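You operate a simulated robot arm through the tools that you are given. There is no shell and no other tool. Be economical: measure what you need, move in short steps, check, and stop when the job is done.

Carry out the task below with a simulated two-armed robot. There is one attempt and no reset: what you move stays moved.

Task
Blow cover 27 dry all round on the turning plate, then shut the air off.
Fine: air box in the orange holder before the valve opens; turn the plate through TWO, THREE and FOUR; leave the other wet covers. Set down upright: yellow air box.
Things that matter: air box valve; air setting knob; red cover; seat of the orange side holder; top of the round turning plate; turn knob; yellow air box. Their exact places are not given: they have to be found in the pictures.

It is judged by the outcome, as a careful person would: the job done as asked, and still so three seconds after it is handed in. It fails if anything else is knocked over, pushed out of place, dropped, spilled or broken. Lids that push on must go on centred and level and be pressed home; caps that screw on are set level and turned clockwise until they are tight.

Robot
Two 7-joint arms with fingered hands on one trunk, on a base that drives. Base frame: it is fixed to the floor where the robot stands at the start and does not move with it; the origin is under the middle of the robot, x ahead of it, y to its left, z up; the surface under the hand at the start is at about z = 884. Units: mm, degrees, N and s.
The left shoulder is at the start at [40, 146, 1129], the right one opposite. With the tool pointing down near the work surface each hand reaches from about 300 to 720 mm from the robot's upright axis, wherever it stands, measured 20 degrees to its own side. Places, roughly: air box valve [800, 200, 1000]; air setting knob [900, 300, 1100]; seat of the orange side holder [700, 300, 900]; top of the round turning plate [500, 300, 900]; turn knob [300, 300, 800]. Payload 4 kg a hand.
Tool frame (each hand has its own): the origin (TCP) lies between the finger pads and is the grasp point; the fingertips stand 26 mm ahead of it; z points along the fingers, y is the line along which they close. The gripper opens to 148 mm. The gripper's body begins 73 mm behind the TCP. The gripper is a hand of 3 fingers: y runs from the thumb to the fingers, the wrist lies at [0, 0, -224] in the tool frame, and closing takes about 1.5 s.
Orientation is told as [roll, pitch, yaw] about the base's x, y, z axes, in that order, counted from this pose: with the fingers straight down and closing along the base's y, the tool's x points along the base's -x, its y along +y and its z along -z.

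Tools
- The arms move only by the tool arm_command. It takes "left_moves", "right_moves" or both (then of equal length, played together; a hand with none holds still); each is a list of rows, each a list of 2 entries, a list of its own where there are three numbers: the shift along the tool's x, y, z in mm, then the turn, a rotation vector about the tool's x, y, z in degrees. In form: [[[x, y, z], [rx, ry, rz]], ...]. A call has 1 to 20 rows; each row is the pose to reach, as a shift and turn from the pose commanded when the call began, along the tool's axes at that moment. "left_claw" and "right_claw" are, for a hand that has rows, the finger opening in mm, from 0 to 148, set as the call begins (left out, the last holds). Each row takes 0.2 s and may step no farther than 50 mm and 8.6 degrees from the row before; otherwise, or with a gripper value out of range, the whole call is refused. A pose out of reach is approached as far as the arm can. The call stops where the force on the tool passes 40 N (or 10 N more than at its start, if that is more) or the arm is blocked; 0.2 s more then pass. Each finger travels about 108 mm/s and halts on what it meets, pressing with about 31 N; the grip force reading is that of the motor and also rises with nothing between the fingers. The clock runs only during rows and for 0.2 s after the last one: add rows that repeat a pose to give the fingers time. The reply holds the time, the measured pose of the TCP, the force on the tool along the base axes, the opening and the grip force, in the units named above and with some noise, with the torque about the TCP (base axes, N m) and any sound that the robot's microphone picked up, and new pictures: "pictures" is both (left out), scene, wrist or none (wrist: the cameras of the hands that moved).
- Cameras (640 x 400 px; columns grow to the right, rows downward): "scene" is now at [101.6, 4.5, 1343]; the picture's right is [0.05, -1.00, 0.00], its down [-0.70, -0.04, -0.71] and it looks along [0.71, 0.04, -0.70] (base axes); focal length 223 px, centre (320, 200). "left" rides on the left gripper at [-68, -39, -90] in its tool frame; the picture's right is [0.50, -0.87, 0.00], its down [0.65, 0.38, -0.65] and it looks along [0.57, 0.33, 0.76] (tool axes); focal length 222 px, centre (320, 200). "right" rides on the right gripper at [68, -39, -90] in its tool frame; the picture's right is [0.50, 0.87, 0.00], its down [-0.66, 0.38, -0.65] and it looks along [-0.57, 0.33, 0.76] (tool axes); focal length 222 px, centre (320, 200).
- lift_body(by): slides the trunk up (or, below 0, down) by that many mm; the arms and the scene camera ride with it, the base frame stays. It gives what a move gives, with no picture.
- base_move(legs): drives the robot by 1 to 6 legs, each [ahead, left, turn to the left] in mm, mm and degrees, along the robot's own axes; the way and the turn of a leg run together, so that a leg with both is an arc; at most 1500 mm and 180 degrees a leg. The arms and the cameras ride along, it lands a little off, and it stops where it bumps. It gives what a move gives, and a new picture of the scene camera.
- move_fingers(finger1, finger2, thumb_bend, hand): sets how far each is bent, from 0 (flat) to 1 (curled in); at 0.3 the hand is open as for a grip, at 0.7 the pads meet at the TCP. One left out holds its place. A second passes; each finger stops where it meets its share of the squeeze, and holds until it gets a number again. A gripper value or a shape takes the hand back. It gives what a move gives, with no picture; readings hold the bend of each and the force on the fingers (four entries, about 0 where the hand has none), thumb and palm.
- grasp_type(shape, hand): the hand has 3 fingers and takes this shape, open, in about a second: jaw (thumb against the fingers, like two jaws); tri (thumb and two fingers); tip (a fingertip pinch); poke (one finger out to press); point (the index stretched); flat (the hand flat); cup (the hand cupped); fist (a fist). The gripper value then closes the fingers along that shape, each until it touches; the sizes above hold for jaw. It gives what a move gives, with no picture.
- aim_head(pan, tilt): turns the head with the scene camera to pan (to the left, within 86 degrees either way) and tilt (down, from -29 to 69), counted from straight ahead of the robot. It gives what a move gives, and a new picture of the scene camera.
- measure_at(camera, pixels): there is no depth. For up to 12 entries [column, row, z] of the newest picture of that camera ("zoom" is the newest enlarged one), the place [x, y] in the base frame at which the ray of that pixel passes the height z, good to about 3 mm. It takes no simulated time.
- enlarge(camera, box): a new picture of the part [left, top, right, bottom] of that camera's present view, enlarged. It takes no simulated time.
- finish_job(): hands the job in; it is judged then, once.

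Work in short steps. Measure before you move; look again where a grasp or a placing could have gone wrong, and mend it. You have 80 turns and 260 pictures in all, those below and enlarged ones among them. Open the grippers and draw the arms clear of the work before you hand the job in, unless the task says otherwise; then end with one line.

The tools are called after "Request:" by a JSON object that holds its "op" and its "data". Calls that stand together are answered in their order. arm_command: Moves the arms, as the interface text tells. Its arguments: {"type":"object","properties":{"left_moves":{"type":"array"},"left_claw":{"type":"number"},"right_moves":{"type":"array"},"right_claw":{"type":"number"},"pictures":{"type":"string","enum":["both","scene","wrist","none"]}},"required":[]} The other tools are called the same way: lift_body (by) slides the trunk up or down; grasp_type (shape, hand) gives the hand a shape; move_fingers (finger1, finger2, thumb_bend, hand) moves the fingers one by one; base_move (legs) drives the base; aim_head (pan, tilt) turns the head that bears the scene camera; measure_at (camera, pixels) gives the place at which the rays of pixels pass given heights; enlarge (camera, box) takes an enlarged picture of a part of a camera's view; finish_job () hands the job in.

At the start:

```text
clock: 0.0
left_eef_pos: [372.6, 254.8, 1172.3]
left_tcp_rot: [-0.1, 0.0, 0.1]
left_ft_force: [-0.1, 0.5, -0.6]
left_ft_torque: [0.02, 0.0, 0.0]
left_grip_width: 147.8
left_gripper_force: 0.0
left_shape: jaw
left_bend: [0.3, 0.3, 0.3]
left_finger forces: [0.1, 0.0, 0.0, 0.1, 0.0, 0.1]
right_eef_pos: [382.5, -26.4, 1140.1]
right_tcp_rot: [0.0, 0.3, -0.1]
right_ft_force: [-0.3, -0.5, -0.6]
right_ft_torque: [0.01, 0.04, 0.0]
right_grip_width: 147.6
right_gripper_force: 0.1
right_shape: jaw
right_bend: [0.3, 0.3, 0.3]
right_finger forces: [0.0, 0.0, 0.1, 0.0, 0.0, 0.1]
trunk travel left (down, up): [-300.0, 206.0]
robot x, y, heading: [-1.4, -2.8, 0.1]
head pan, tilt: [2.8, 44.7]
```

scene: 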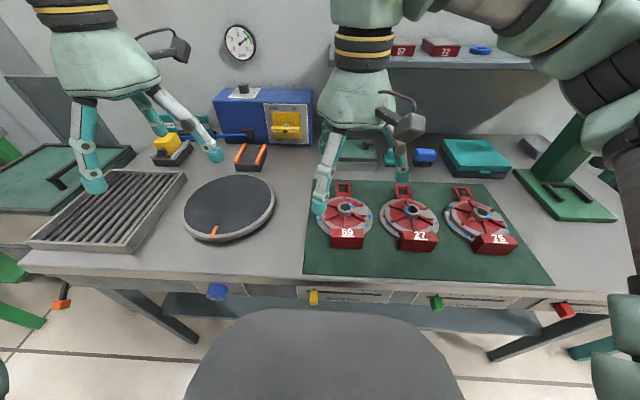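
right: 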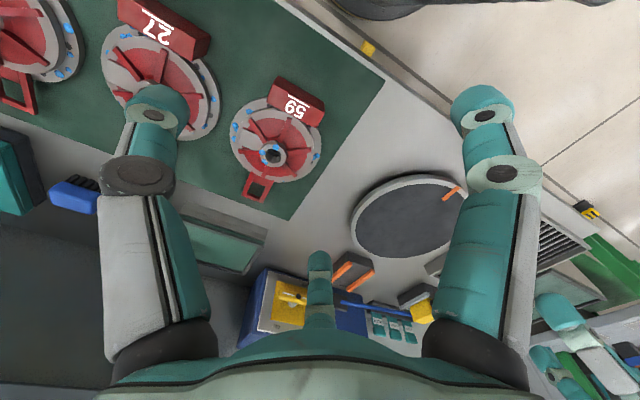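
left: 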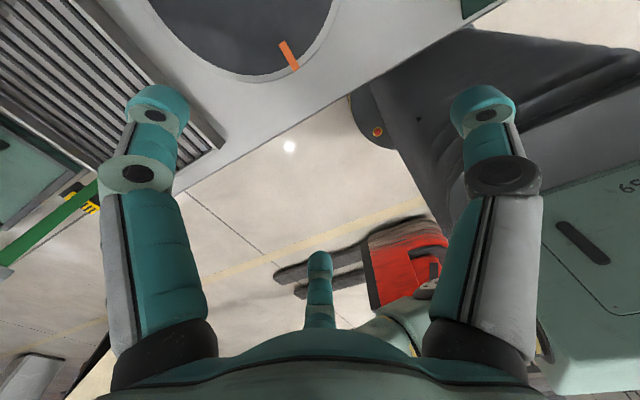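

The scene shows three covers (59, 27, 75), turning plate at (230,207), orange holder at (251,157), yellow box near (170,145), and a blue device with a yellow panel at (285,122). I enlarge these to understand them.

Request:
{"op": "enlarge", "data": {"camera": "scene", "box": [130, 70, 330, 195]}}

Request:
{"op": "enlarge", "data": {"camera": "scene", "box": [160, 160, 320, 310]}}

Request:
{"op": "enlarge", "data": {"camera": "scene", "box": [300, 160, 540, 310]}}

```text
3.20 times, centred on (230, 132) of scene
```

zoom: 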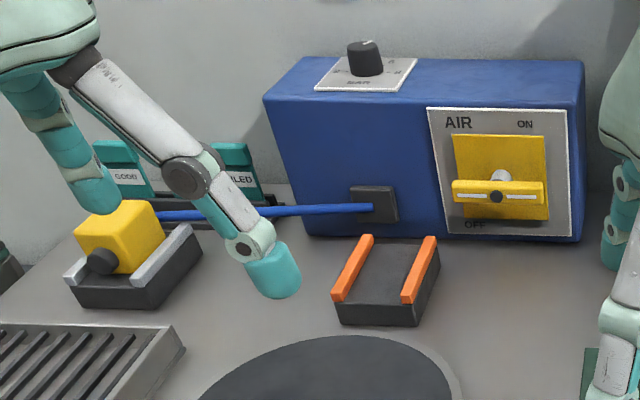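

```text
2.67 times, centred on (240, 235) of scene
```

zoom: 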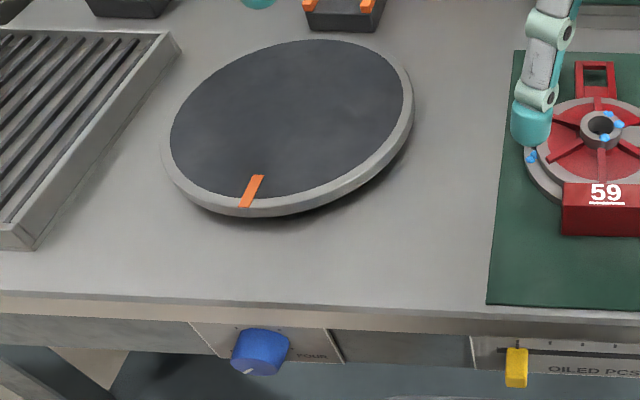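

```text
2.67 times, centred on (420, 235) of scene
```

zoom: 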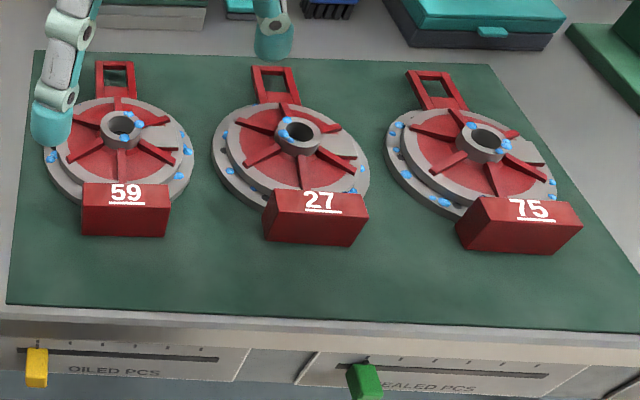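

I measure the main places assuming table z≈884 (plate ~905, cover ~900, box tops).

Request:
{"op": "measure_at", "data": {"camera": "scene", "pixels": [[230, 205, 905], [214, 232, 905], [251, 165, 890], [172, 143, 930], [182, 155, 884], [420, 240, 910], [408, 208, 910], [403, 190, 900], [218, 291, 840], [285, 130, 960], [243, 90, 1080], [347, 213, 910]]}}

Request:
{"op": "enlarge", "data": {"camera": "scene", "box": [200, 60, 330, 160]}}

Request:
{"op": "enlarge", "data": {"camera": "scene", "box": [180, 260, 280, 320]}}

```text
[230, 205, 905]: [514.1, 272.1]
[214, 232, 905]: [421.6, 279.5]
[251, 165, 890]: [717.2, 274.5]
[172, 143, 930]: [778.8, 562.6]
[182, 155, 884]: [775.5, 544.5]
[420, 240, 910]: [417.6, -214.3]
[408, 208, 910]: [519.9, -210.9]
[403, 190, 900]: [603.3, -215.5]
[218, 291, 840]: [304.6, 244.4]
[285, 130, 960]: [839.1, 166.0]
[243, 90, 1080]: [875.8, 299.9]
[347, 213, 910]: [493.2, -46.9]
```

```text
4.00 times, centred on (265, 110) of scene
```

zoom: 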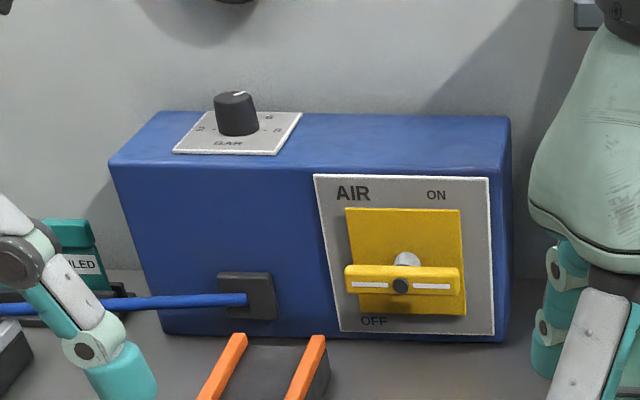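

```text
6.40 times, centred on (230, 290) of scene
```

zoom: 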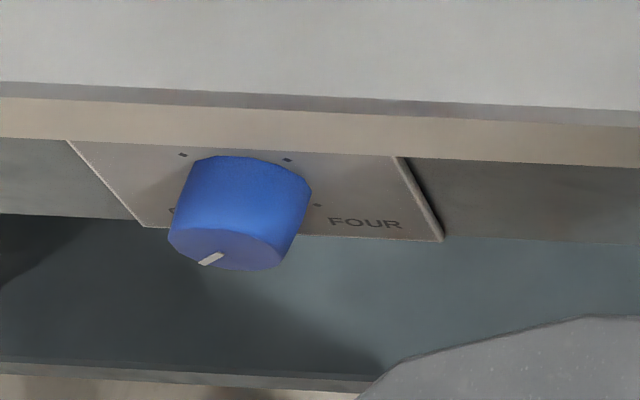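

I look around at the wall and both sides for notices about the settings.

Request:
{"op": "aim_head", "data": {"pan": 20, "tilt": 15}}

Request:
{"op": "aim_head", "data": {"pan": 10, "tilt": 65}}

```text
clock: 0.9
left_eef_pos: [372.6, 253.8, 1172.4]
left_tcp_rot: [-0.1, -0.1, 0.1]
left_ft_force: [-0.8, 0.1, 0.3]
left_ft_torque: [0.01, 0.0, 0.03]
left_grip_width: 147.7
left_gripper_force: 0.2
left_shape: jaw
left_bend: [0.3, 0.3, 0.3]
left_finger forces: [0.0, 0.0, 0.0, 0.1, 0.0, 0.1]
right_eef_pos: [381.9, -26.6, 1140.3]
right_tcp_rot: [0.2, 0.1, -0.1]
right_ft_force: [0.2, -0.1, -0.1]
right_ft_torque: [0.0, 0.01, 0.01]
right_grip_width: 148.0
right_gripper_force: 0.1
right_shape: jaw
right_bend: [0.3, 0.3, 0.3]
right_finger forces: [0.1, 0.0, 0.1, 0.1, 0.1, 0.0]
trunk travel left (down, up): [-300.0, 206.0]
robot x, y, heading: [0.3, -1.9, -0.1]
head pan, tilt: [20.0, 15.0]
```

scene: 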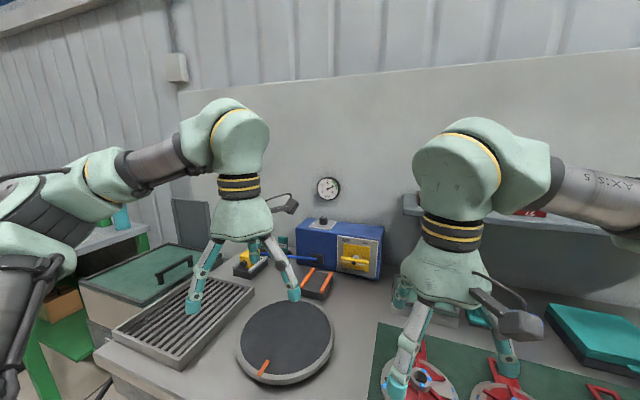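

```text
clock: 2.1
left_eef_pos: [373.3, 255.7, 1171.9]
left_tcp_rot: [0.0, 0.0, 0.1]
left_ft_force: [-1.4, -0.5, -0.1]
left_ft_torque: [0.01, 0.01, 0.01]
left_grip_width: 147.8
left_gripper_force: 0.3
left_shape: jaw
left_bend: [0.3, 0.3, 0.3]
left_finger forces: [0.0, 0.1, 0.1, 0.1, 0.1, 0.0]
right_eef_pos: [379.4, -26.3, 1140.3]
right_tcp_rot: [0.0, 0.1, -0.1]
right_ft_force: [-0.3, 0.7, -0.1]
right_ft_torque: [-0.02, 0.0, 0.02]
right_grip_width: 147.8
right_gripper_force: 0.0
right_shape: jaw
right_bend: [0.3, 0.3, 0.3]
right_finger forces: [0.0, 0.0, 0.0, 0.0, 0.0, 0.0]
trunk travel left (down, up): [-300.0, 206.0]
robot x, y, heading: [2.8, 0.2, -0.0]
head pan, tilt: [10.0, 65.0]
```

scene: 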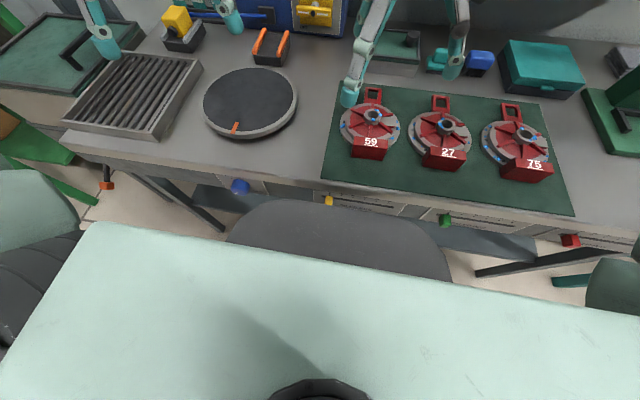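

The grey lump in front is likely the robot's own base. I return the head and bring the right hand above cover 27's hub (about [520,-211]) for a closer look.

Request:
{"op": "aim_head", "data": {"pan": 0, "tilt": 50}}

Request:
{"op": "arm_command", "data": {"right_moves": [[[-25, -31, 0], [0, 0, 0]], [[-50, -62, 0], [0, 0, 0]], [[-75, -93, 0], [0, 0, 0]], [[-100, -124, 10], [0, 0, 0]], [[-120, -155, 30], [0, 0, 0]], [[-140, -185, 50], [0, 0, 0]], [[-140, -185, 50], [0, 0, 0]]]}}

Request:
{"op": "enlarge", "data": {"camera": "right", "box": [140, 0, 500, 225]}}

```text
clock: 2.9
left_eef_pos: [373.3, 255.5, 1172.9]
left_tcp_rot: [-0.1, 0.0, 0.1]
left_ft_force: [0.5, -0.6, 0.1]
left_ft_torque: [0.01, -0.02, 0.02]
left_grip_width: 148.1
left_gripper_force: 0.1
left_shape: jaw
left_bend: [0.3, 0.3, 0.3]
left_finger forces: [0.1, 0.0, 0.0, 0.0, 0.0, 0.1]
right_eef_pos: [381.4, -27.0, 1139.1]
right_tcp_rot: [0.1, 0.0, -0.1]
right_ft_force: [0.1, 0.0, 0.3]
right_ft_torque: [0.01, 0.02, 0.01]
right_grip_width: 147.5
right_gripper_force: 0.1
right_shape: jaw
right_bend: [0.3, 0.3, 0.3]
right_finger forces: [0.0, 0.1, 0.0, 0.0, 0.0, 0.0]
trunk travel left (down, up): [-300.0, 206.0]
robot x, y, heading: [-1.4, -0.4, 0.0]
head pan, tilt: [0.0, 50.0]
```

scene: 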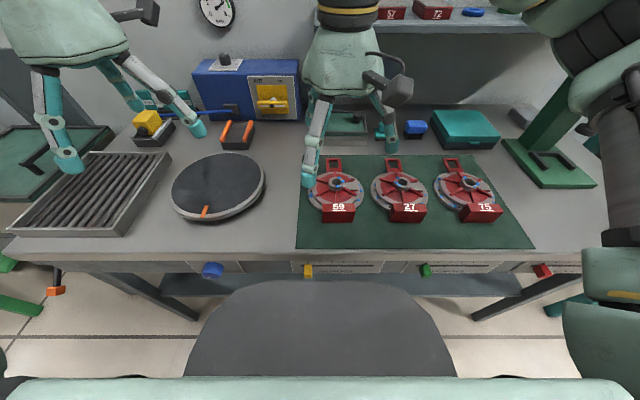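

```text
clock: 4.5
left_eef_pos: [373.2, 256.1, 1172.9]
left_tcp_rot: [-0.1, 0.0, 0.1]
left_ft_force: [-1.1, 1.1, 0.1]
left_ft_torque: [0.0, 0.01, 0.0]
left_grip_width: 148.0
left_gripper_force: 0.0
left_shape: jaw
left_bend: [0.3, 0.3, 0.3]
left_finger forces: [0.0, 0.0, 0.0, 0.0, 0.0, 0.0]
right_eef_pos: [519.8, -212.0, 1091.5]
right_tcp_rot: [0.0, 0.1, -0.2]
right_ft_force: [-0.2, 0.0, -0.4]
right_ft_torque: [-0.01, 0.03, 0.05]
right_grip_width: 148.2
right_gripper_force: 0.0
right_shape: jaw
right_bend: [0.3, 0.3, 0.3]
right_finger forces: [0.1, 0.0, 0.0, 0.0, 0.0, 0.0]
trunk travel left (down, up): [-300.0, 206.0]
robot x, y, heading: [-2.6, -3.0, 0.0]
head pan, tilt: [0.0, 50.0]
```

scene: 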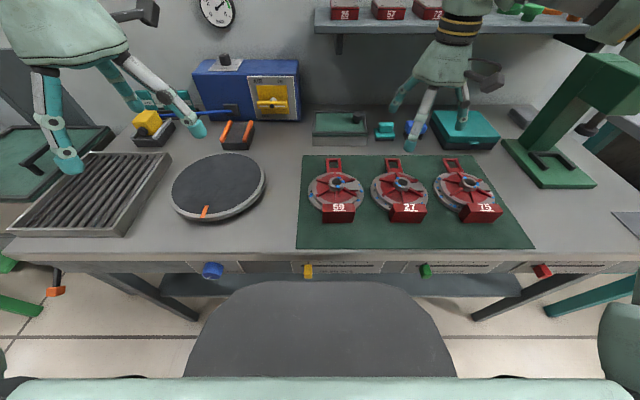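
right: 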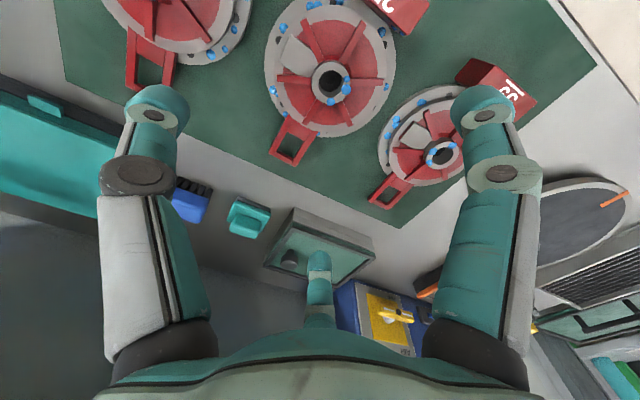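

```text
1.78 times, centred on (320, 112) of right
```

zoom: 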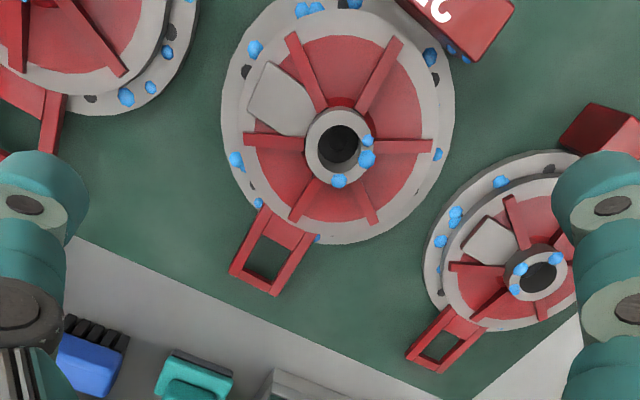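

Cover 27 is at about (330,80) in the right picture with six spokes and a hub. I measure hub, spoke ends, handle and block for the grip orientation.

Request:
{"op": "measure_at", "data": {"camera": "zoom", "pixels": [[338, 146, 925], [292, 38, 908], [397, 42, 908], [428, 147, 908], [372, 220, 908], [297, 216, 908], [248, 139, 908], [268, 255, 900], [305, 146, 925], [374, 148, 925], [338, 183, 925], [455, 110, 890]]}}

Request:
{"op": "enlarge", "data": {"camera": "scene", "box": [355, 150, 455, 230]}}

```text
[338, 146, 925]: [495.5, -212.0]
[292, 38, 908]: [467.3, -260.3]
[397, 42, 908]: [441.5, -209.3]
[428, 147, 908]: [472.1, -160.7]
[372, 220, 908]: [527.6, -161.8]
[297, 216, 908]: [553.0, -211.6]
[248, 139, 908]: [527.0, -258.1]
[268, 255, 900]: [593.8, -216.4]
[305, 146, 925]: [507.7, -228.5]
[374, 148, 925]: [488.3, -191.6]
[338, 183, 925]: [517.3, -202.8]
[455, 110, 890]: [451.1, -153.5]
```

```text
5.00 times, centred on (405, 190) of scene
```

zoom: 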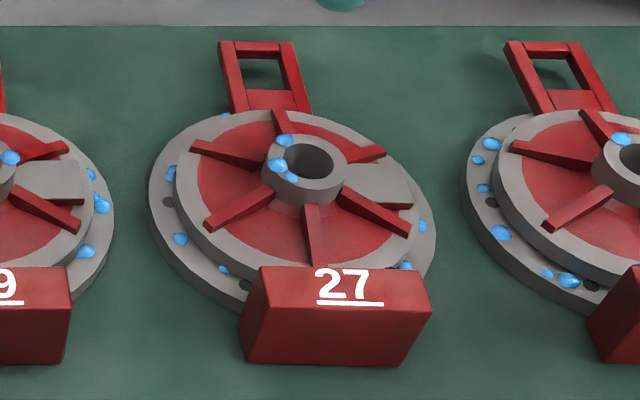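

The hub is ~42 mm with spokes along x, and a raised pad in the -y sector. I triangulate the hub height using the scene zoom (hole centre at zoom (317,160)).

Request:
{"op": "measure_at", "data": {"camera": "zoom", "pixels": [[316, 160, 905], [316, 160, 915], [316, 160, 925], [316, 160, 935], [310, 265, 895], [310, 265, 905], [276, 112, 905], [276, 112, 895], [337, 270, 920], [337, 270, 940], [262, 60, 890], [262, 60, 910]]}}

Request:
{"op": "measure_at", "data": {"camera": "right", "pixels": [[330, 82, 905], [330, 82, 915], [330, 82, 925], [330, 82, 935], [330, 82, 945]]}}

```text
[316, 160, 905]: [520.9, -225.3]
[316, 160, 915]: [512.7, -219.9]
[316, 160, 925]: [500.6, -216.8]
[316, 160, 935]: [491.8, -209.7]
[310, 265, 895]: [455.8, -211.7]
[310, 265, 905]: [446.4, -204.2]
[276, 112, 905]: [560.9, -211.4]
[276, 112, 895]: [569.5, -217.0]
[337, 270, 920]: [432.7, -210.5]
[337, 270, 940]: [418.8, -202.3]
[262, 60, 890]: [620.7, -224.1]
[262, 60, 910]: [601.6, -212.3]
```

```text
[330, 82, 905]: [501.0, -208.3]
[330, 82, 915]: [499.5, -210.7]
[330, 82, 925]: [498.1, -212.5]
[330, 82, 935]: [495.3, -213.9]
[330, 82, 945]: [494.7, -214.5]
```

Hub centre ≈[497,-212], top ≈928. I turn the hand 60° (so fingers avoid the pad), narrow the opening to 90 and come over the hub.

Request:
{"op": "arm_command", "data": {"right_moves": [[[4, 0, 10], [0, 0, 8.5]], [[8, 0, 20], [0, 0, 17]], [[12, 0, 30], [0, 0, 25.5]], [[16, 0, 40], [0, 0, 34]], [[20, 0, 60], [0, 0, 42.5]], [[23, 0, 80], [0, 0, 51]], [[23, 0, 100], [0, 0, 59.5]], [[23, 0, 110], [0, 0, 60]], [[23, 0, 110], [0, 0, 60]]], "right_claw": 90}}

```text
clock: 6.5
left_eef_pos: [373.4, 255.4, 1173.4]
left_tcp_rot: [-0.1, 0.0, 0.0]
left_ft_force: [-0.2, -0.4, 0.1]
left_ft_torque: [-0.03, 0.0, 0.02]
left_grip_width: 148.0
left_gripper_force: 0.1
left_shape: jaw
left_bend: [0.3, 0.3, 0.3]
left_finger forces: [0.0, 0.0, 0.0, 0.0, 0.1, 0.0]
right_eef_pos: [497.2, -210.8, 979.7]
right_tcp_rot: [0.0, 0.1, -60.2]
right_ft_force: [-0.8, -0.1, 0.3]
right_ft_torque: [-0.02, -0.02, 0.02]
right_grip_width: 90.6
right_gripper_force: 0.0
right_shape: jaw
right_bend: [0.32, 0.32, 0.7]
right_finger forces: [0.0, 0.0, 0.1, 0.0, 0.0, 0.0]
trunk travel left (down, up): [-300.0, 206.0]
robot x, y, heading: [-2.2, 0.7, 0.4]
head pan, tilt: [0.0, 50.0]
```

scene: 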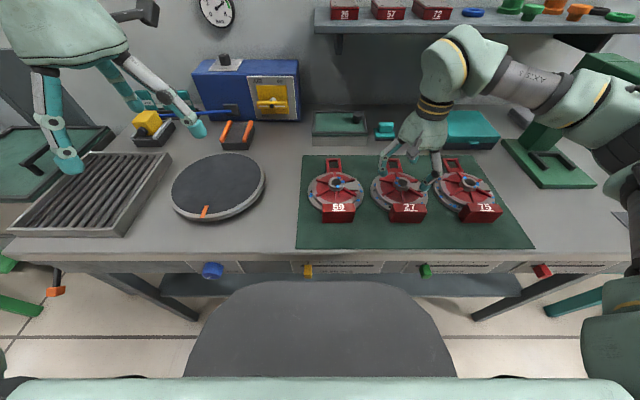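
right: 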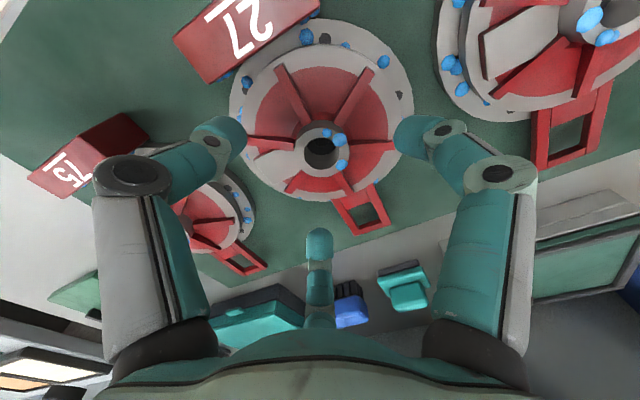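

Hub sits at (320,150) between the bent fingers. I descend 40 mm (tips ≈914) and look.

Request:
{"op": "arm_command", "data": {"right_moves": [[[0, 0, 20], [0, 0, 0]], [[0, 0, 40], [0, 0, 0]], [[0, 0, 40], [0, 0, 0]]], "pictures": "wrist"}}

Request:
{"op": "enlarge", "data": {"camera": "scene", "box": [355, 130, 455, 230]}}

```text
clock: 7.3
left_eef_pos: [372.7, 254.3, 1173.6]
left_tcp_rot: [-0.1, 0.0, 0.1]
left_ft_force: [-0.5, -0.1, 0.0]
left_ft_torque: [-0.01, 0.04, -0.02]
left_grip_width: 148.0
left_gripper_force: 0.1
left_shape: jaw
left_bend: [0.3, 0.3, 0.3]
left_finger forces: [0.0, 0.0, 0.0, 0.0, 0.0, 0.0]
right_eef_pos: [497.3, -211.7, 941.3]
right_tcp_rot: [0.0, 0.1, -60.0]
right_ft_force: [0.0, 0.0, 0.7]
right_ft_torque: [0.01, -0.01, 0.0]
right_grip_width: 90.6
right_gripper_force: 0.1
right_shape: jaw
right_bend: [0.32, 0.32, 0.7]
right_finger forces: [0.0, 0.1, 0.0, 0.1, 0.0, 0.0]
trunk travel left (down, up): [-300.0, 206.0]
robot x, y, heading: [-0.3, -2.7, -0.1]
head pan, tilt: [0.0, 50.0]
```

right: 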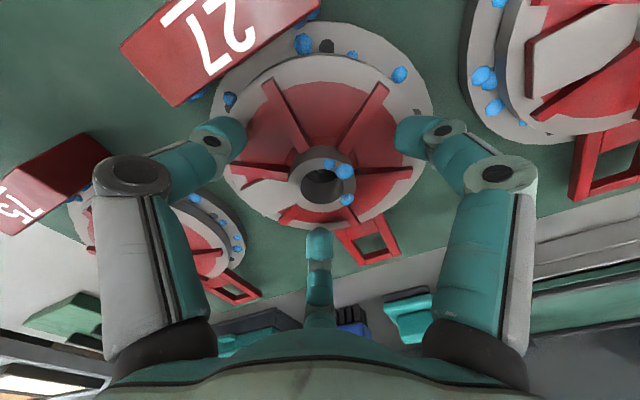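

```text
4.00 times, centred on (405, 180) of scene
```

zoom: 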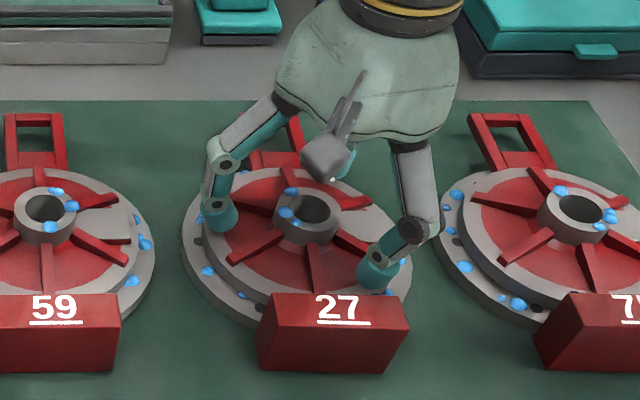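

Fingers sit in the right sectors. I lower 7 mm and close on the hub.

Request:
{"op": "arm_command", "data": {"right_moves": [[[0, 0, 7], [0, 0, 0]], [[0, 0, 7], [0, 0, 0]]], "pictures": "none"}}

Request:
{"op": "arm_command", "data": {"right_moves": [[[0, 0, 0], [0, 0, 0]], [[0, 0, 0], [0, 0, 0]], [[0, 0, 0], [0, 0, 0]], [[0, 0, 0], [0, 0, 0]], [[0, 0, 0], [0, 0, 0]], [[0, 0, 0], [0, 0, 0]], [[0, 0, 0], [0, 0, 0]]], "right_claw": 20, "pictures": "wrist"}}

Request:
{"op": "enlarge", "data": {"camera": "scene", "box": [355, 130, 455, 230]}}

```text
clock: 7.9
left_eef_pos: [371.4, 253.9, 1171.7]
left_tcp_rot: [-0.2, -0.1, 0.1]
left_ft_force: [-0.5, -0.6, 0.9]
left_ft_torque: [-0.01, -0.04, -0.02]
left_grip_width: 147.6
left_gripper_force: 0.0
left_shape: jaw
left_bend: [0.3, 0.3, 0.3]
left_finger forces: [0.0, 0.1, 0.0, 0.0, 0.0, 0.0]
right_eef_pos: [496.2, -210.4, 936.2]
right_tcp_rot: [0.3, -0.1, -60.1]
right_ft_force: [-0.7, -1.1, 17.0]
right_ft_torque: [0.23, -0.4, -0.03]
right_grip_width: 89.8
right_gripper_force: 0.1
right_shape: jaw
right_bend: [0.31, 0.3, 0.7]
right_finger forces: [8.8, 9.0, 0.0, 0.0, 0.0, 0.0]
trunk travel left (down, up): [-300.0, 206.0]
robot x, y, heading: [-2.1, -2.7, 0.1]
head pan, tilt: [0.0, 50.0]
```

```text
clock: 9.5
left_eef_pos: [371.4, 255.8, 1173.2]
left_tcp_rot: [-0.1, 0.0, 0.1]
left_ft_force: [0.3, -0.2, -0.9]
left_ft_torque: [-0.01, -0.04, 0.01]
left_grip_width: 148.1
left_gripper_force: 0.0
left_shape: jaw
left_bend: [0.3, 0.3, 0.3]
left_finger forces: [0.0, 0.0, 0.0, 0.0, 0.1, 0.0]
right_eef_pos: [496.7, -211.6, 933.9]
right_tcp_rot: [0.1, 0.1, -60.0]
right_ft_force: [-2.3, 0.2, 11.2]
right_ft_torque: [-0.15, 0.06, -0.09]
right_grip_width: 41.7
right_gripper_force: 31.0
right_shape: jaw
right_bend: [0.79, 0.79, 0.72]
right_finger forces: [25.4, 30.3, 0.0, 0.1, 31.8, 0.0]
trunk travel left (down, up): [-300.0, 206.0]
robot x, y, heading: [-3.1, 0.4, -0.1]
head pan, tilt: [0.0, 50.0]
```

right: 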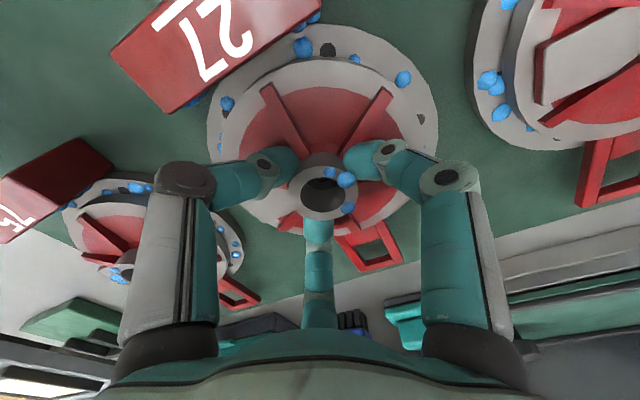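

```text
4.00 times, centred on (405, 180) of scene
```

zoom: 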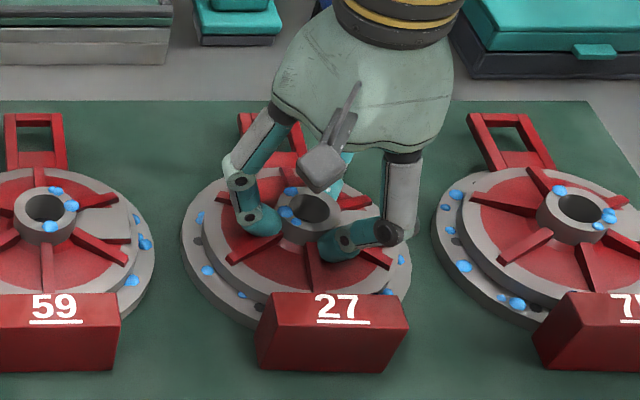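

Gripped on the hub (41.7 mm, ~30 N per finger). I lift 30 mm slowly, then check the level.

Request:
{"op": "arm_command", "data": {"right_moves": [[[0, 0, -8], [0, 0, 0]], [[0, 0, -18], [0, 0, 0]], [[0, 0, -30], [0, 0, 0]], [[0, 0, -45], [0, 0, 0]], [[0, 0, -60], [0, 0, 0]], [[0, 0, -60], [0, 0, 0]]]}}

Request:
{"op": "enlarge", "data": {"camera": "scene", "box": [345, 110, 465, 230]}}

```text
clock: 10.9
left_eef_pos: [374.7, 254.1, 1173.7]
left_tcp_rot: [-0.1, 0.2, 0.1]
left_ft_force: [-0.5, 0.5, 0.2]
left_ft_torque: [0.01, 0.02, -0.01]
left_grip_width: 147.9
left_gripper_force: 0.1
left_shape: jaw
left_bend: [0.3, 0.3, 0.3]
left_finger forces: [0.0, 0.0, 0.0, 0.0, 0.0, 0.0]
right_eef_pos: [499.8, -212.2, 992.0]
right_tcp_rot: [-0.1, 0.2, -60.0]
right_ft_force: [0.8, -0.4, -8.5]
right_ft_torque: [-0.02, -0.13, -0.01]
right_grip_width: 39.4
right_gripper_force: 31.4
right_shape: jaw
right_bend: [0.78, 0.78, 0.71]
right_finger forces: [25.1, 27.6, 0.1, 0.0, 22.6, 0.1]
trunk travel left (down, up): [-300.0, 206.0]
robot x, y, heading: [1.4, -0.4, -0.1]
head pan, tilt: [0.0, 50.0]
```

scene: 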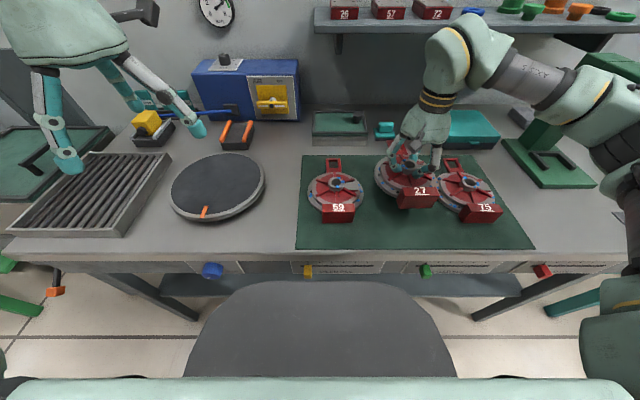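
right: 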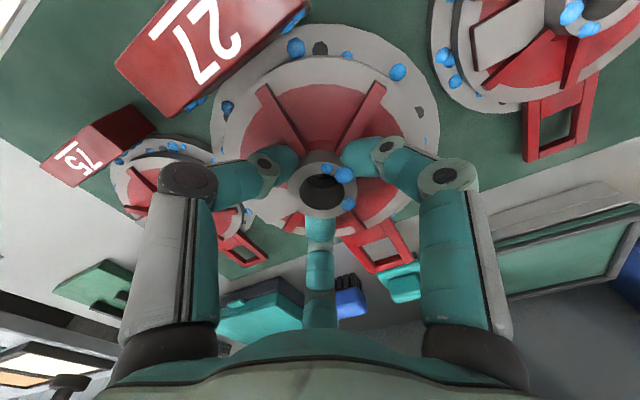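

```text
3.33 times, centred on (405, 170) of scene
```

zoom: 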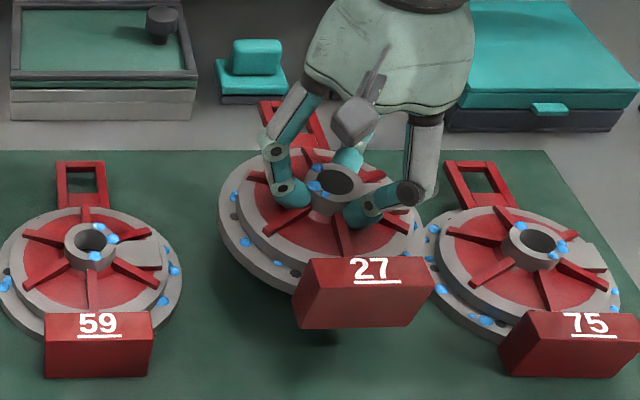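

Held level. I raise 50 mm more and drive left 480 mm, so the plate sits where the cover was relative to the robot.

Request:
{"op": "arm_command", "data": {"right_moves": [[[0, 0, -20], [0, 0, 0]], [[0, 0, -40], [0, 0, 0]], [[0, 0, -60], [0, 0, 0]], [[0, 0, -60], [0, 0, 0]]], "pictures": "none"}}

Request:
{"op": "base_move", "data": {"legs": [[0, 480, 0]]}}

```text
clock: 11.9
left_eef_pos: [375.0, 254.9, 1173.3]
left_tcp_rot: [-0.1, 0.0, 0.1]
left_ft_force: [-0.3, 0.0, 0.5]
left_ft_torque: [0.01, 0.01, 0.0]
left_grip_width: 148.0
left_gripper_force: 0.1
left_shape: jaw
left_bend: [0.3, 0.3, 0.3]
left_finger forces: [0.0, 0.0, 0.0, 0.1, 0.0, 0.1]
right_eef_pos: [499.2, -210.7, 1051.2]
right_tcp_rot: [0.0, 0.3, -60.1]
right_ft_force: [1.6, 0.0, -9.2]
right_ft_torque: [0.01, -0.14, 0.0]
right_grip_width: 39.0
right_gripper_force: 30.6
right_shape: jaw
right_bend: [0.78, 0.78, 0.71]
right_finger forces: [25.1, 27.4, 0.1, 0.0, 22.7, 0.0]
trunk travel left (down, up): [-300.0, 206.0]
robot x, y, heading: [-0.4, 0.4, 0.0]
head pan, tilt: [0.0, 50.0]
```

```text
clock: 14.7
left_eef_pos: [375.1, 726.6, 1173.1]
left_tcp_rot: [-0.1, 0.2, -0.1]
left_ft_force: [-0.3, -0.6, -0.3]
left_ft_torque: [0.01, 0.0, 0.0]
left_grip_width: 147.8
left_gripper_force: 0.1
left_shape: jaw
left_bend: [0.3, 0.3, 0.3]
left_finger forces: [0.1, 0.0, 0.0, 0.0, 0.1, 0.0]
right_eef_pos: [498.1, 263.0, 1051.1]
right_tcp_rot: [-0.2, 0.2, -60.3]
right_ft_force: [-1.3, 0.2, -8.5]
right_ft_torque: [-0.01, -0.19, 0.01]
right_grip_width: 38.8
right_gripper_force: 31.2
right_shape: jaw
right_bend: [0.78, 0.78, 0.71]
right_finger forces: [24.9, 27.4, 0.0, 0.0, 22.7, 0.0]
trunk travel left (down, up): [-300.0, 206.0]
robot x, y, heading: [-2.2, 472.3, -0.1]
head pan, tilt: [0.0, 50.0]
```

scene: 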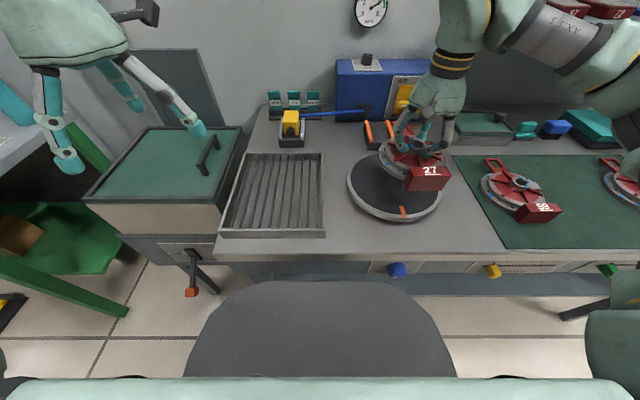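

I zoom on the plate to measure its edges and height.

Request:
{"op": "enlarge", "data": {"camera": "scene", "box": [330, 110, 460, 240]}}

Request:
{"op": "enlarge", "data": {"camera": "right", "box": [0, 0, 640, 400]}}

```text
3.08 times, centred on (395, 175) of scene
```

zoom: 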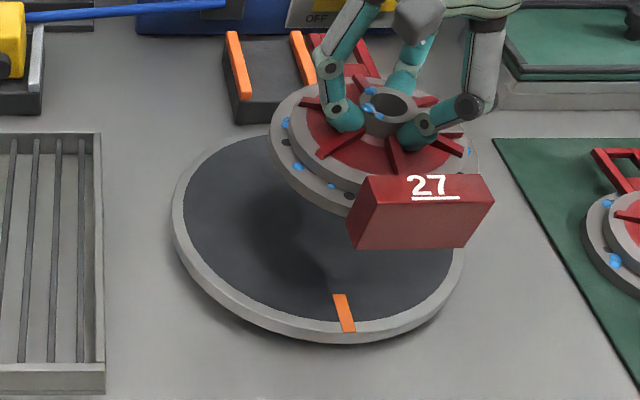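

```text
1.00 times, centred on (320, 200) of right (not enlarged: the box is as wide or as high as the picture)
```

zoom: 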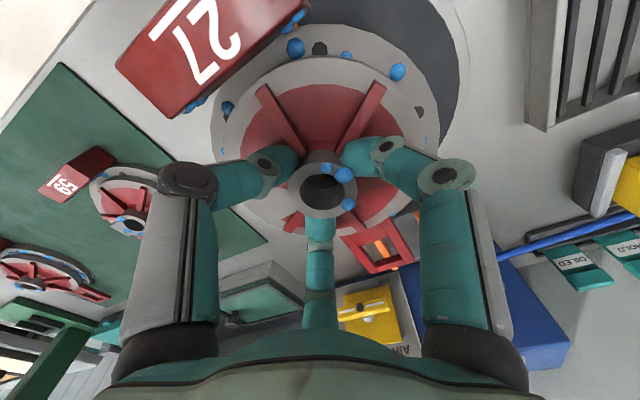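

I measure rim points at a few heights via scene pixels.

Request:
{"op": "measure_at", "data": {"camera": "scene", "pixels": [[347, 180, 910], [356.5, 203, 910], [368, 155.5, 910], [398.3, 218, 910], [434, 207.5, 910], [441.9, 196, 910], [403.3, 215, 910], [401, 205.5, 910]]}}

Request:
{"op": "measure_at", "data": {"camera": "right", "pixels": [[440, 0, 910], [470, 65, 910], [455, 155, 910]]}}

```text
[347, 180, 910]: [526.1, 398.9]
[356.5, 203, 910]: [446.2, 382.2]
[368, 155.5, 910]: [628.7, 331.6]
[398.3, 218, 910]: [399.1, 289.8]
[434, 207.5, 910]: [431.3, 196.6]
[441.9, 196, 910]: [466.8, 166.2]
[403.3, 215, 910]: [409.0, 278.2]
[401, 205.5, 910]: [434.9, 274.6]
```

```text
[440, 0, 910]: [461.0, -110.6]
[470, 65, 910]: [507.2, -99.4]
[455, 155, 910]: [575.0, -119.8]
```

Request:
{"op": "measure_at", "data": {"camera": "zoom", "pixels": [[440, 0, 900], [470, 65, 900], [455, 155, 900], [440, 0, 915], [470, 65, 915], [455, 155, 915], [440, 0, 930], [470, 65, 930], [455, 155, 930]]}}

```text
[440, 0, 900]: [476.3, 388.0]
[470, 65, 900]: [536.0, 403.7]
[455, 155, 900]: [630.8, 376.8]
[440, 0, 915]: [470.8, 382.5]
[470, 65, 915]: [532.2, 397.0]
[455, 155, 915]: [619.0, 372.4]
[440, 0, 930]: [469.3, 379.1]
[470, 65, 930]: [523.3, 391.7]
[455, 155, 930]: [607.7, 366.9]
```

Plate centre ≈[521,276], top ≈910. I shift over it and descend to about 20 mm above.

Request:
{"op": "arm_command", "data": {"right_moves": [[[0, 13, 0], [0, 0, 0]], [[0, 26.4, 0], [0, 0, 0]], [[0, 26.4, 25], [0, 0, 0]], [[0, 26.4, 50], [0, 0, 0]], [[0, 26.4, 70], [0, 0, 0]], [[0, 26.4, 70], [0, 0, 0]]]}}

Request:
{"op": "enlarge", "data": {"camera": "scene", "box": [330, 110, 460, 240]}}

```text
clock: 16.1
left_eef_pos: [375.1, 727.9, 1172.9]
left_tcp_rot: [-0.1, 0.1, -0.1]
left_ft_force: [-0.4, 0.1, -0.3]
left_ft_torque: [0.02, 0.01, 0.0]
left_grip_width: 147.4
left_gripper_force: 0.0
left_shape: jaw
left_bend: [0.3, 0.3, 0.3]
left_finger forces: [0.1, 0.0, 0.1, 0.0, 0.0, 0.1]
right_eef_pos: [522.0, 275.9, 980.6]
right_tcp_rot: [-0.1, 0.0, -60.3]
right_ft_force: [-0.6, 0.8, -9.2]
right_ft_torque: [-0.02, -0.16, -0.01]
right_grip_width: 38.6
right_gripper_force: 31.1
right_shape: jaw
right_bend: [0.78, 0.78, 0.71]
right_finger forces: [25.0, 27.2, 0.0, 0.0, 22.8, 0.0]
trunk travel left (down, up): [-300.0, 206.0]
robot x, y, heading: [-0.3, 477.4, -0.4]
head pan, tilt: [0.0, 50.0]
```

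scene: 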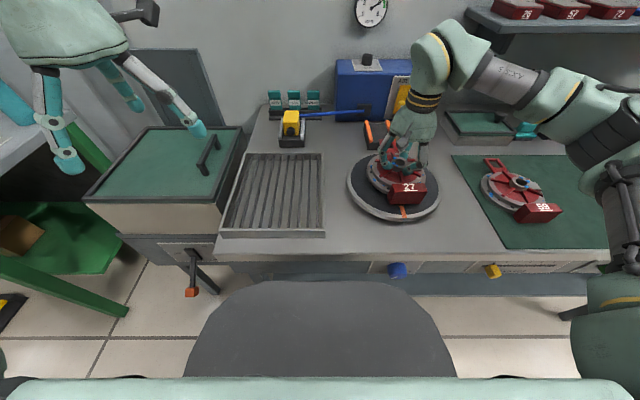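
right: 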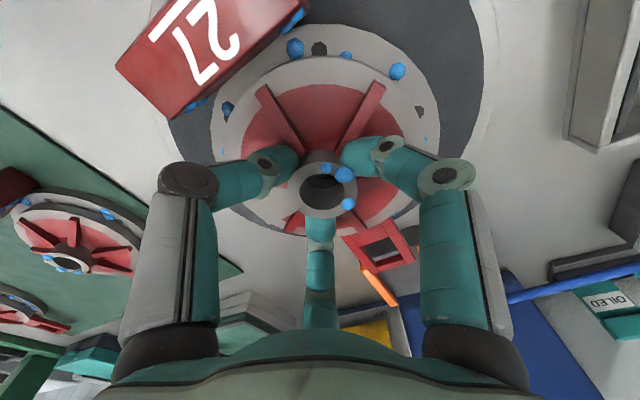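

```text
3.08 times, centred on (395, 175) of scene
```

zoom: 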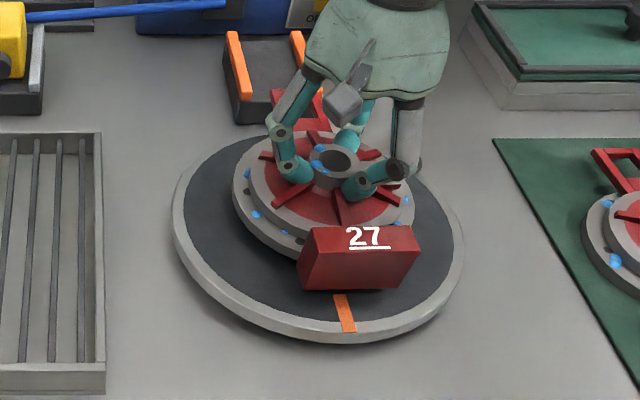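

Centred well. I lower in small steps.

Request:
{"op": "arm_command", "data": {"right_moves": [[[0, 0, 5], [0, 0, 0]], [[0, 0, 10], [0, 0, 0]], [[0, 0, 15], [0, 0, 0]], [[0, 0, 18], [0, 0, 0]], [[0, 0, 18], [0, 0, 0]]], "pictures": "none"}}

```text
clock: 17.3
left_eef_pos: [375.8, 728.0, 1173.4]
left_tcp_rot: [-0.1, 0.1, -0.1]
left_ft_force: [-0.7, -0.6, -0.3]
left_ft_torque: [-0.01, -0.05, -0.01]
left_grip_width: 147.9
left_gripper_force: 0.1
left_shape: jaw
left_bend: [0.3, 0.3, 0.3]
left_finger forces: [0.1, 0.1, 0.0, 0.0, 0.0, 0.0]
right_eef_pos: [521.5, 275.1, 963.5]
right_tcp_rot: [-0.1, 0.1, -60.3]
right_ft_force: [0.5, 0.6, -6.8]
right_ft_torque: [-0.02, -0.03, 0.0]
right_grip_width: 38.9
right_gripper_force: 30.9
right_shape: jaw
right_bend: [0.78, 0.78, 0.71]
right_finger forces: [25.1, 26.3, 0.0, 0.0, 22.8, 0.1]
trunk travel left (down, up): [-300.0, 206.0]
robot x, y, heading: [-1.1, 476.7, -0.1]
head pan, tilt: [0.0, 50.0]
```

Beginning contact maybe (-6.8 N). Lower a little more.

Request:
{"op": "arm_command", "data": {"right_moves": [[[0, 0, 2], [0, 0, 0]], [[0, 0, 2], [0, 0, 0]]], "pictures": "wrist"}}

Request:
{"op": "enlarge", "data": {"camera": "scene", "box": [345, 130, 445, 230]}}

```text
clock: 17.9
left_eef_pos: [375.8, 727.1, 1174.2]
left_tcp_rot: [-0.1, 0.1, -0.1]
left_ft_force: [0.9, 0.5, 0.1]
left_ft_torque: [0.0, -0.01, 0.0]
left_grip_width: 148.0
left_gripper_force: 0.1
left_shape: jaw
left_bend: [0.3, 0.3, 0.3]
left_finger forces: [0.1, 0.0, 0.1, 0.0, 0.0, 0.0]
right_eef_pos: [522.5, 275.2, 961.7]
right_tcp_rot: [-0.1, 0.1, -60.3]
right_ft_force: [0.8, -0.3, -5.3]
right_ft_torque: [-0.07, 0.03, 0.02]
right_grip_width: 38.6
right_gripper_force: 30.9
right_shape: jaw
right_bend: [0.78, 0.78, 0.71]
right_finger forces: [24.7, 25.7, 0.0, 0.1, 23.0, 0.1]
trunk travel left (down, up): [-300.0, 206.0]
robot x, y, heading: [-1.2, 475.0, -0.4]
head pan, tilt: [0.0, 50.0]
```

right: 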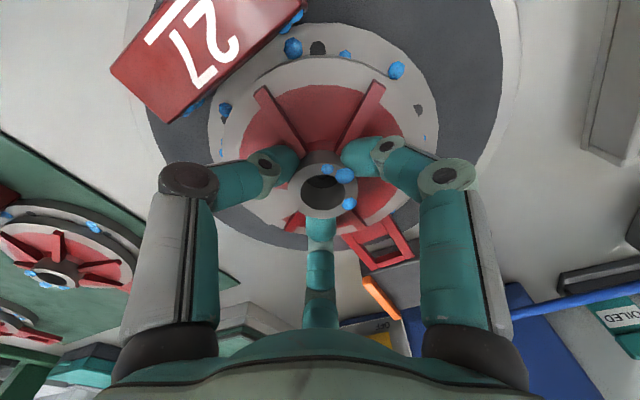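

```text
4.00 times, centred on (395, 180) of scene
```

zoom: 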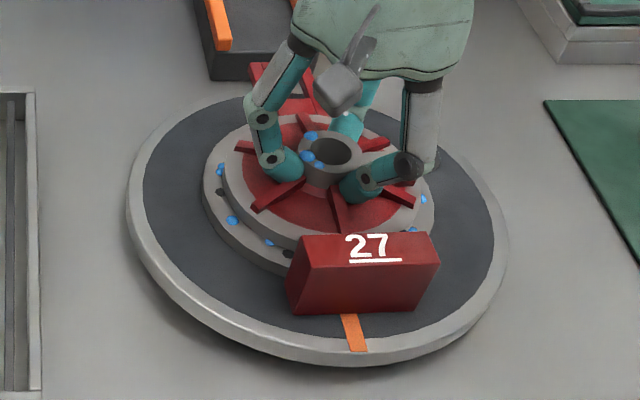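

Request:
{"op": "arm_command", "data": {"right_moves": [[[0, 0, 2], [0, 0, 0]], [[0, 0, 4], [0, 0, 0]], [[0, 0, 4], [0, 0, 0]]], "pictures": "none"}}

```text
clock: 18.7
left_eef_pos: [373.2, 729.1, 1174.6]
left_tcp_rot: [-0.1, 0.0, -0.2]
left_ft_force: [-0.2, -0.7, -0.6]
left_ft_torque: [0.01, 0.01, -0.01]
left_grip_width: 148.2
left_gripper_force: 0.0
left_shape: jaw
left_bend: [0.3, 0.3, 0.3]
left_finger forces: [0.0, 0.0, 0.0, 0.0, 0.1, 0.0]
right_eef_pos: [521.7, 276.0, 962.0]
right_tcp_rot: [0.2, -0.1, -60.3]
right_ft_force: [3.4, -5.9, 14.9]
right_ft_torque: [-0.17, -0.01, 0.0]
right_grip_width: 39.3
right_gripper_force: 32.1
right_shape: jaw
right_bend: [0.78, 0.78, 0.71]
right_finger forces: [25.5, 33.5, 0.0, 0.0, 28.5, 0.0]
trunk travel left (down, up): [-300.0, 206.0]
robot x, y, heading: [0.4, 469.8, -0.4]
head pan, tilt: [0.0, 50.0]
```

Seated (15 N up). I ease off 2 mm, open, and lift.

Request:
{"op": "arm_command", "data": {"right_moves": [[[0, 0, -2], [0, 0, 0]], [[0, 0, -2], [0, 0, 0]]], "pictures": "none"}}

Request:
{"op": "arm_command", "data": {"right_moves": [[[0, 0, 0], [0, 0, 0]], [[0, 0, 0], [0, 0, 0]], [[0, 0, 0], [0, 0, 0]], [[0, 0, 0], [0, 0, 0]], [[0, 0, -5], [0, 0, 0]], [[0, 0, -15], [0, 0, 0]], [[0, 0, -40], [0, 0, 0]], [[0, 0, -80], [0, 0, 0]], [[0, 0, -120], [0, 0, 0]], [[0, 0, -120], [0, 0, 0]]], "right_claw": 100}}

Request:
{"op": "enlarge", "data": {"camera": "scene", "box": [345, 130, 445, 230]}}

```text
clock: 19.3
left_eef_pos: [374.1, 727.4, 1172.5]
left_tcp_rot: [-0.1, 0.0, 0.0]
left_ft_force: [-0.1, 0.3, -0.1]
left_ft_torque: [-0.02, 0.03, -0.01]
left_grip_width: 148.1
left_gripper_force: 0.1
left_shape: jaw
left_bend: [0.3, 0.3, 0.3]
left_finger forces: [0.0, 0.0, 0.1, 0.0, 0.1, 0.0]
right_eef_pos: [521.3, 275.2, 960.6]
right_tcp_rot: [0.1, 0.0, -60.3]
right_ft_force: [6.7, -6.8, 13.7]
right_ft_torque: [-0.22, -0.22, 0.01]
right_grip_width: 39.1
right_gripper_force: 31.0
right_shape: jaw
right_bend: [0.78, 0.78, 0.72]
right_finger forces: [25.8, 36.4, 0.0, 0.0, 25.5, 0.0]
trunk travel left (down, up): [-300.0, 206.0]
robot x, y, heading: [0.4, 472.5, -0.1]
head pan, tilt: [0.0, 50.0]
```

```text
clock: 21.5
left_eef_pos: [373.2, 727.3, 1173.9]
left_tcp_rot: [-0.1, 0.0, -0.1]
left_ft_force: [-0.2, -0.2, -0.9]
left_ft_torque: [0.0, 0.01, -0.01]
left_grip_width: 148.1
left_gripper_force: 0.1
left_shape: jaw
left_bend: [0.3, 0.3, 0.3]
left_finger forces: [0.0, 0.1, 0.0, 0.0, 0.1, 0.0]
right_eef_pos: [522.0, 275.3, 1079.4]
right_tcp_rot: [-0.1, 0.1, -60.3]
right_ft_force: [0.5, 0.2, 0.0]
right_ft_torque: [-0.03, 0.03, 0.0]
right_grip_width: 99.5
right_gripper_force: 0.0
right_shape: jaw
right_bend: [0.29, 0.29, 0.72]
right_finger forces: [0.1, 0.0, 0.0, 0.1, 0.0, 0.1]
trunk travel left (down, up): [-300.0, 206.0]
robot x, y, heading: [-3.3, 475.8, -0.2]
head pan, tilt: [0.0, 50.0]
```

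scene: 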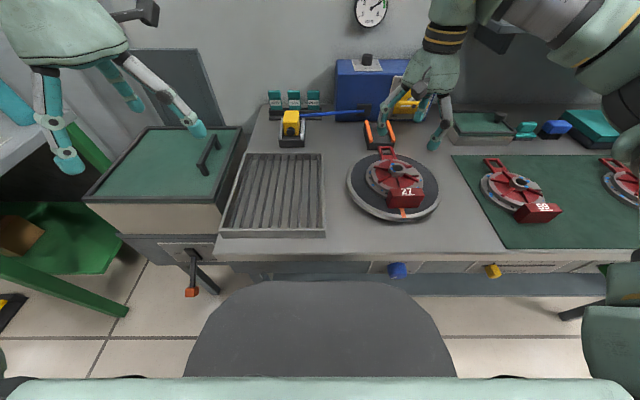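
right: 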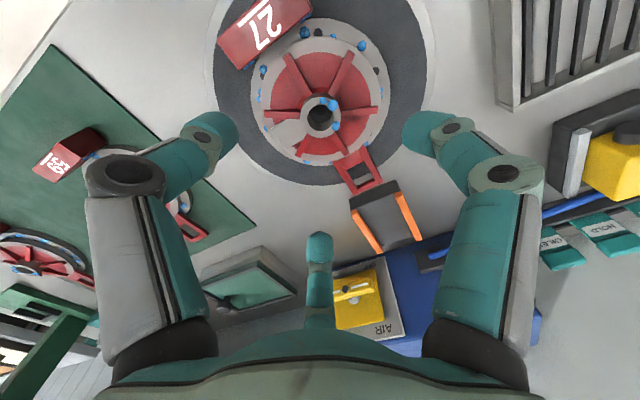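

```text
4.00 times, centred on (395, 180) of scene
```

zoom: 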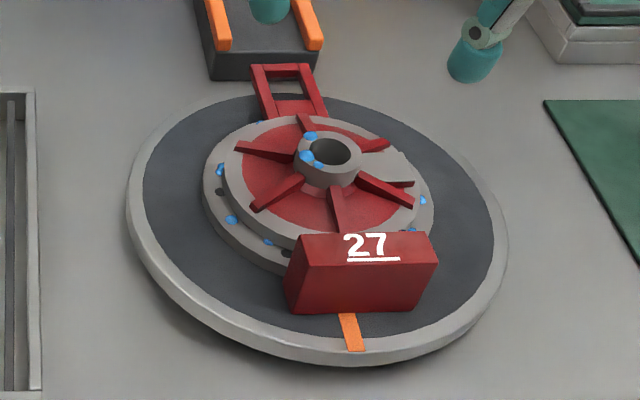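

The cover sits centred on the plate. Next the air box; I check where the base front (row 282) lies relative to the table edge and box positions.

Request:
{"op": "measure_at", "data": {"camera": "scene", "pixels": [[320, 282, 200], [320, 282, 400], [320, 282, 600], [320, 262, 884], [340, 285, 700], [397, 270, 840], [291, 118, 930], [291, 134, 884], [368, 60, 1080], [392, 110, 960], [378, 135, 890]]}}

Request:
{"op": "enlarge", "data": {"camera": "scene", "box": [260, 80, 420, 180]}}

```text
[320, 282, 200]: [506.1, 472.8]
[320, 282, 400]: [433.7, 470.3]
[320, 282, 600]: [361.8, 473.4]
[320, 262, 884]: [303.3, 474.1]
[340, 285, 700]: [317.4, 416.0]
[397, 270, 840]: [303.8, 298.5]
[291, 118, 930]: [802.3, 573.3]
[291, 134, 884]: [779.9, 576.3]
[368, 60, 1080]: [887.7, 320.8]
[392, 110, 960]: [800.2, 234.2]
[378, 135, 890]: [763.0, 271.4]
```

```text
4.00 times, centred on (340, 130) of scene
```

zoom: 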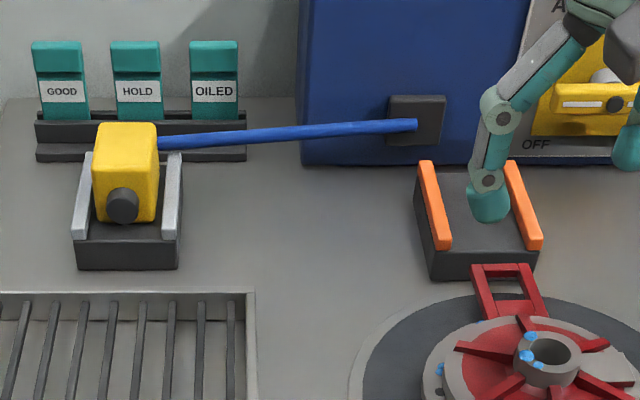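

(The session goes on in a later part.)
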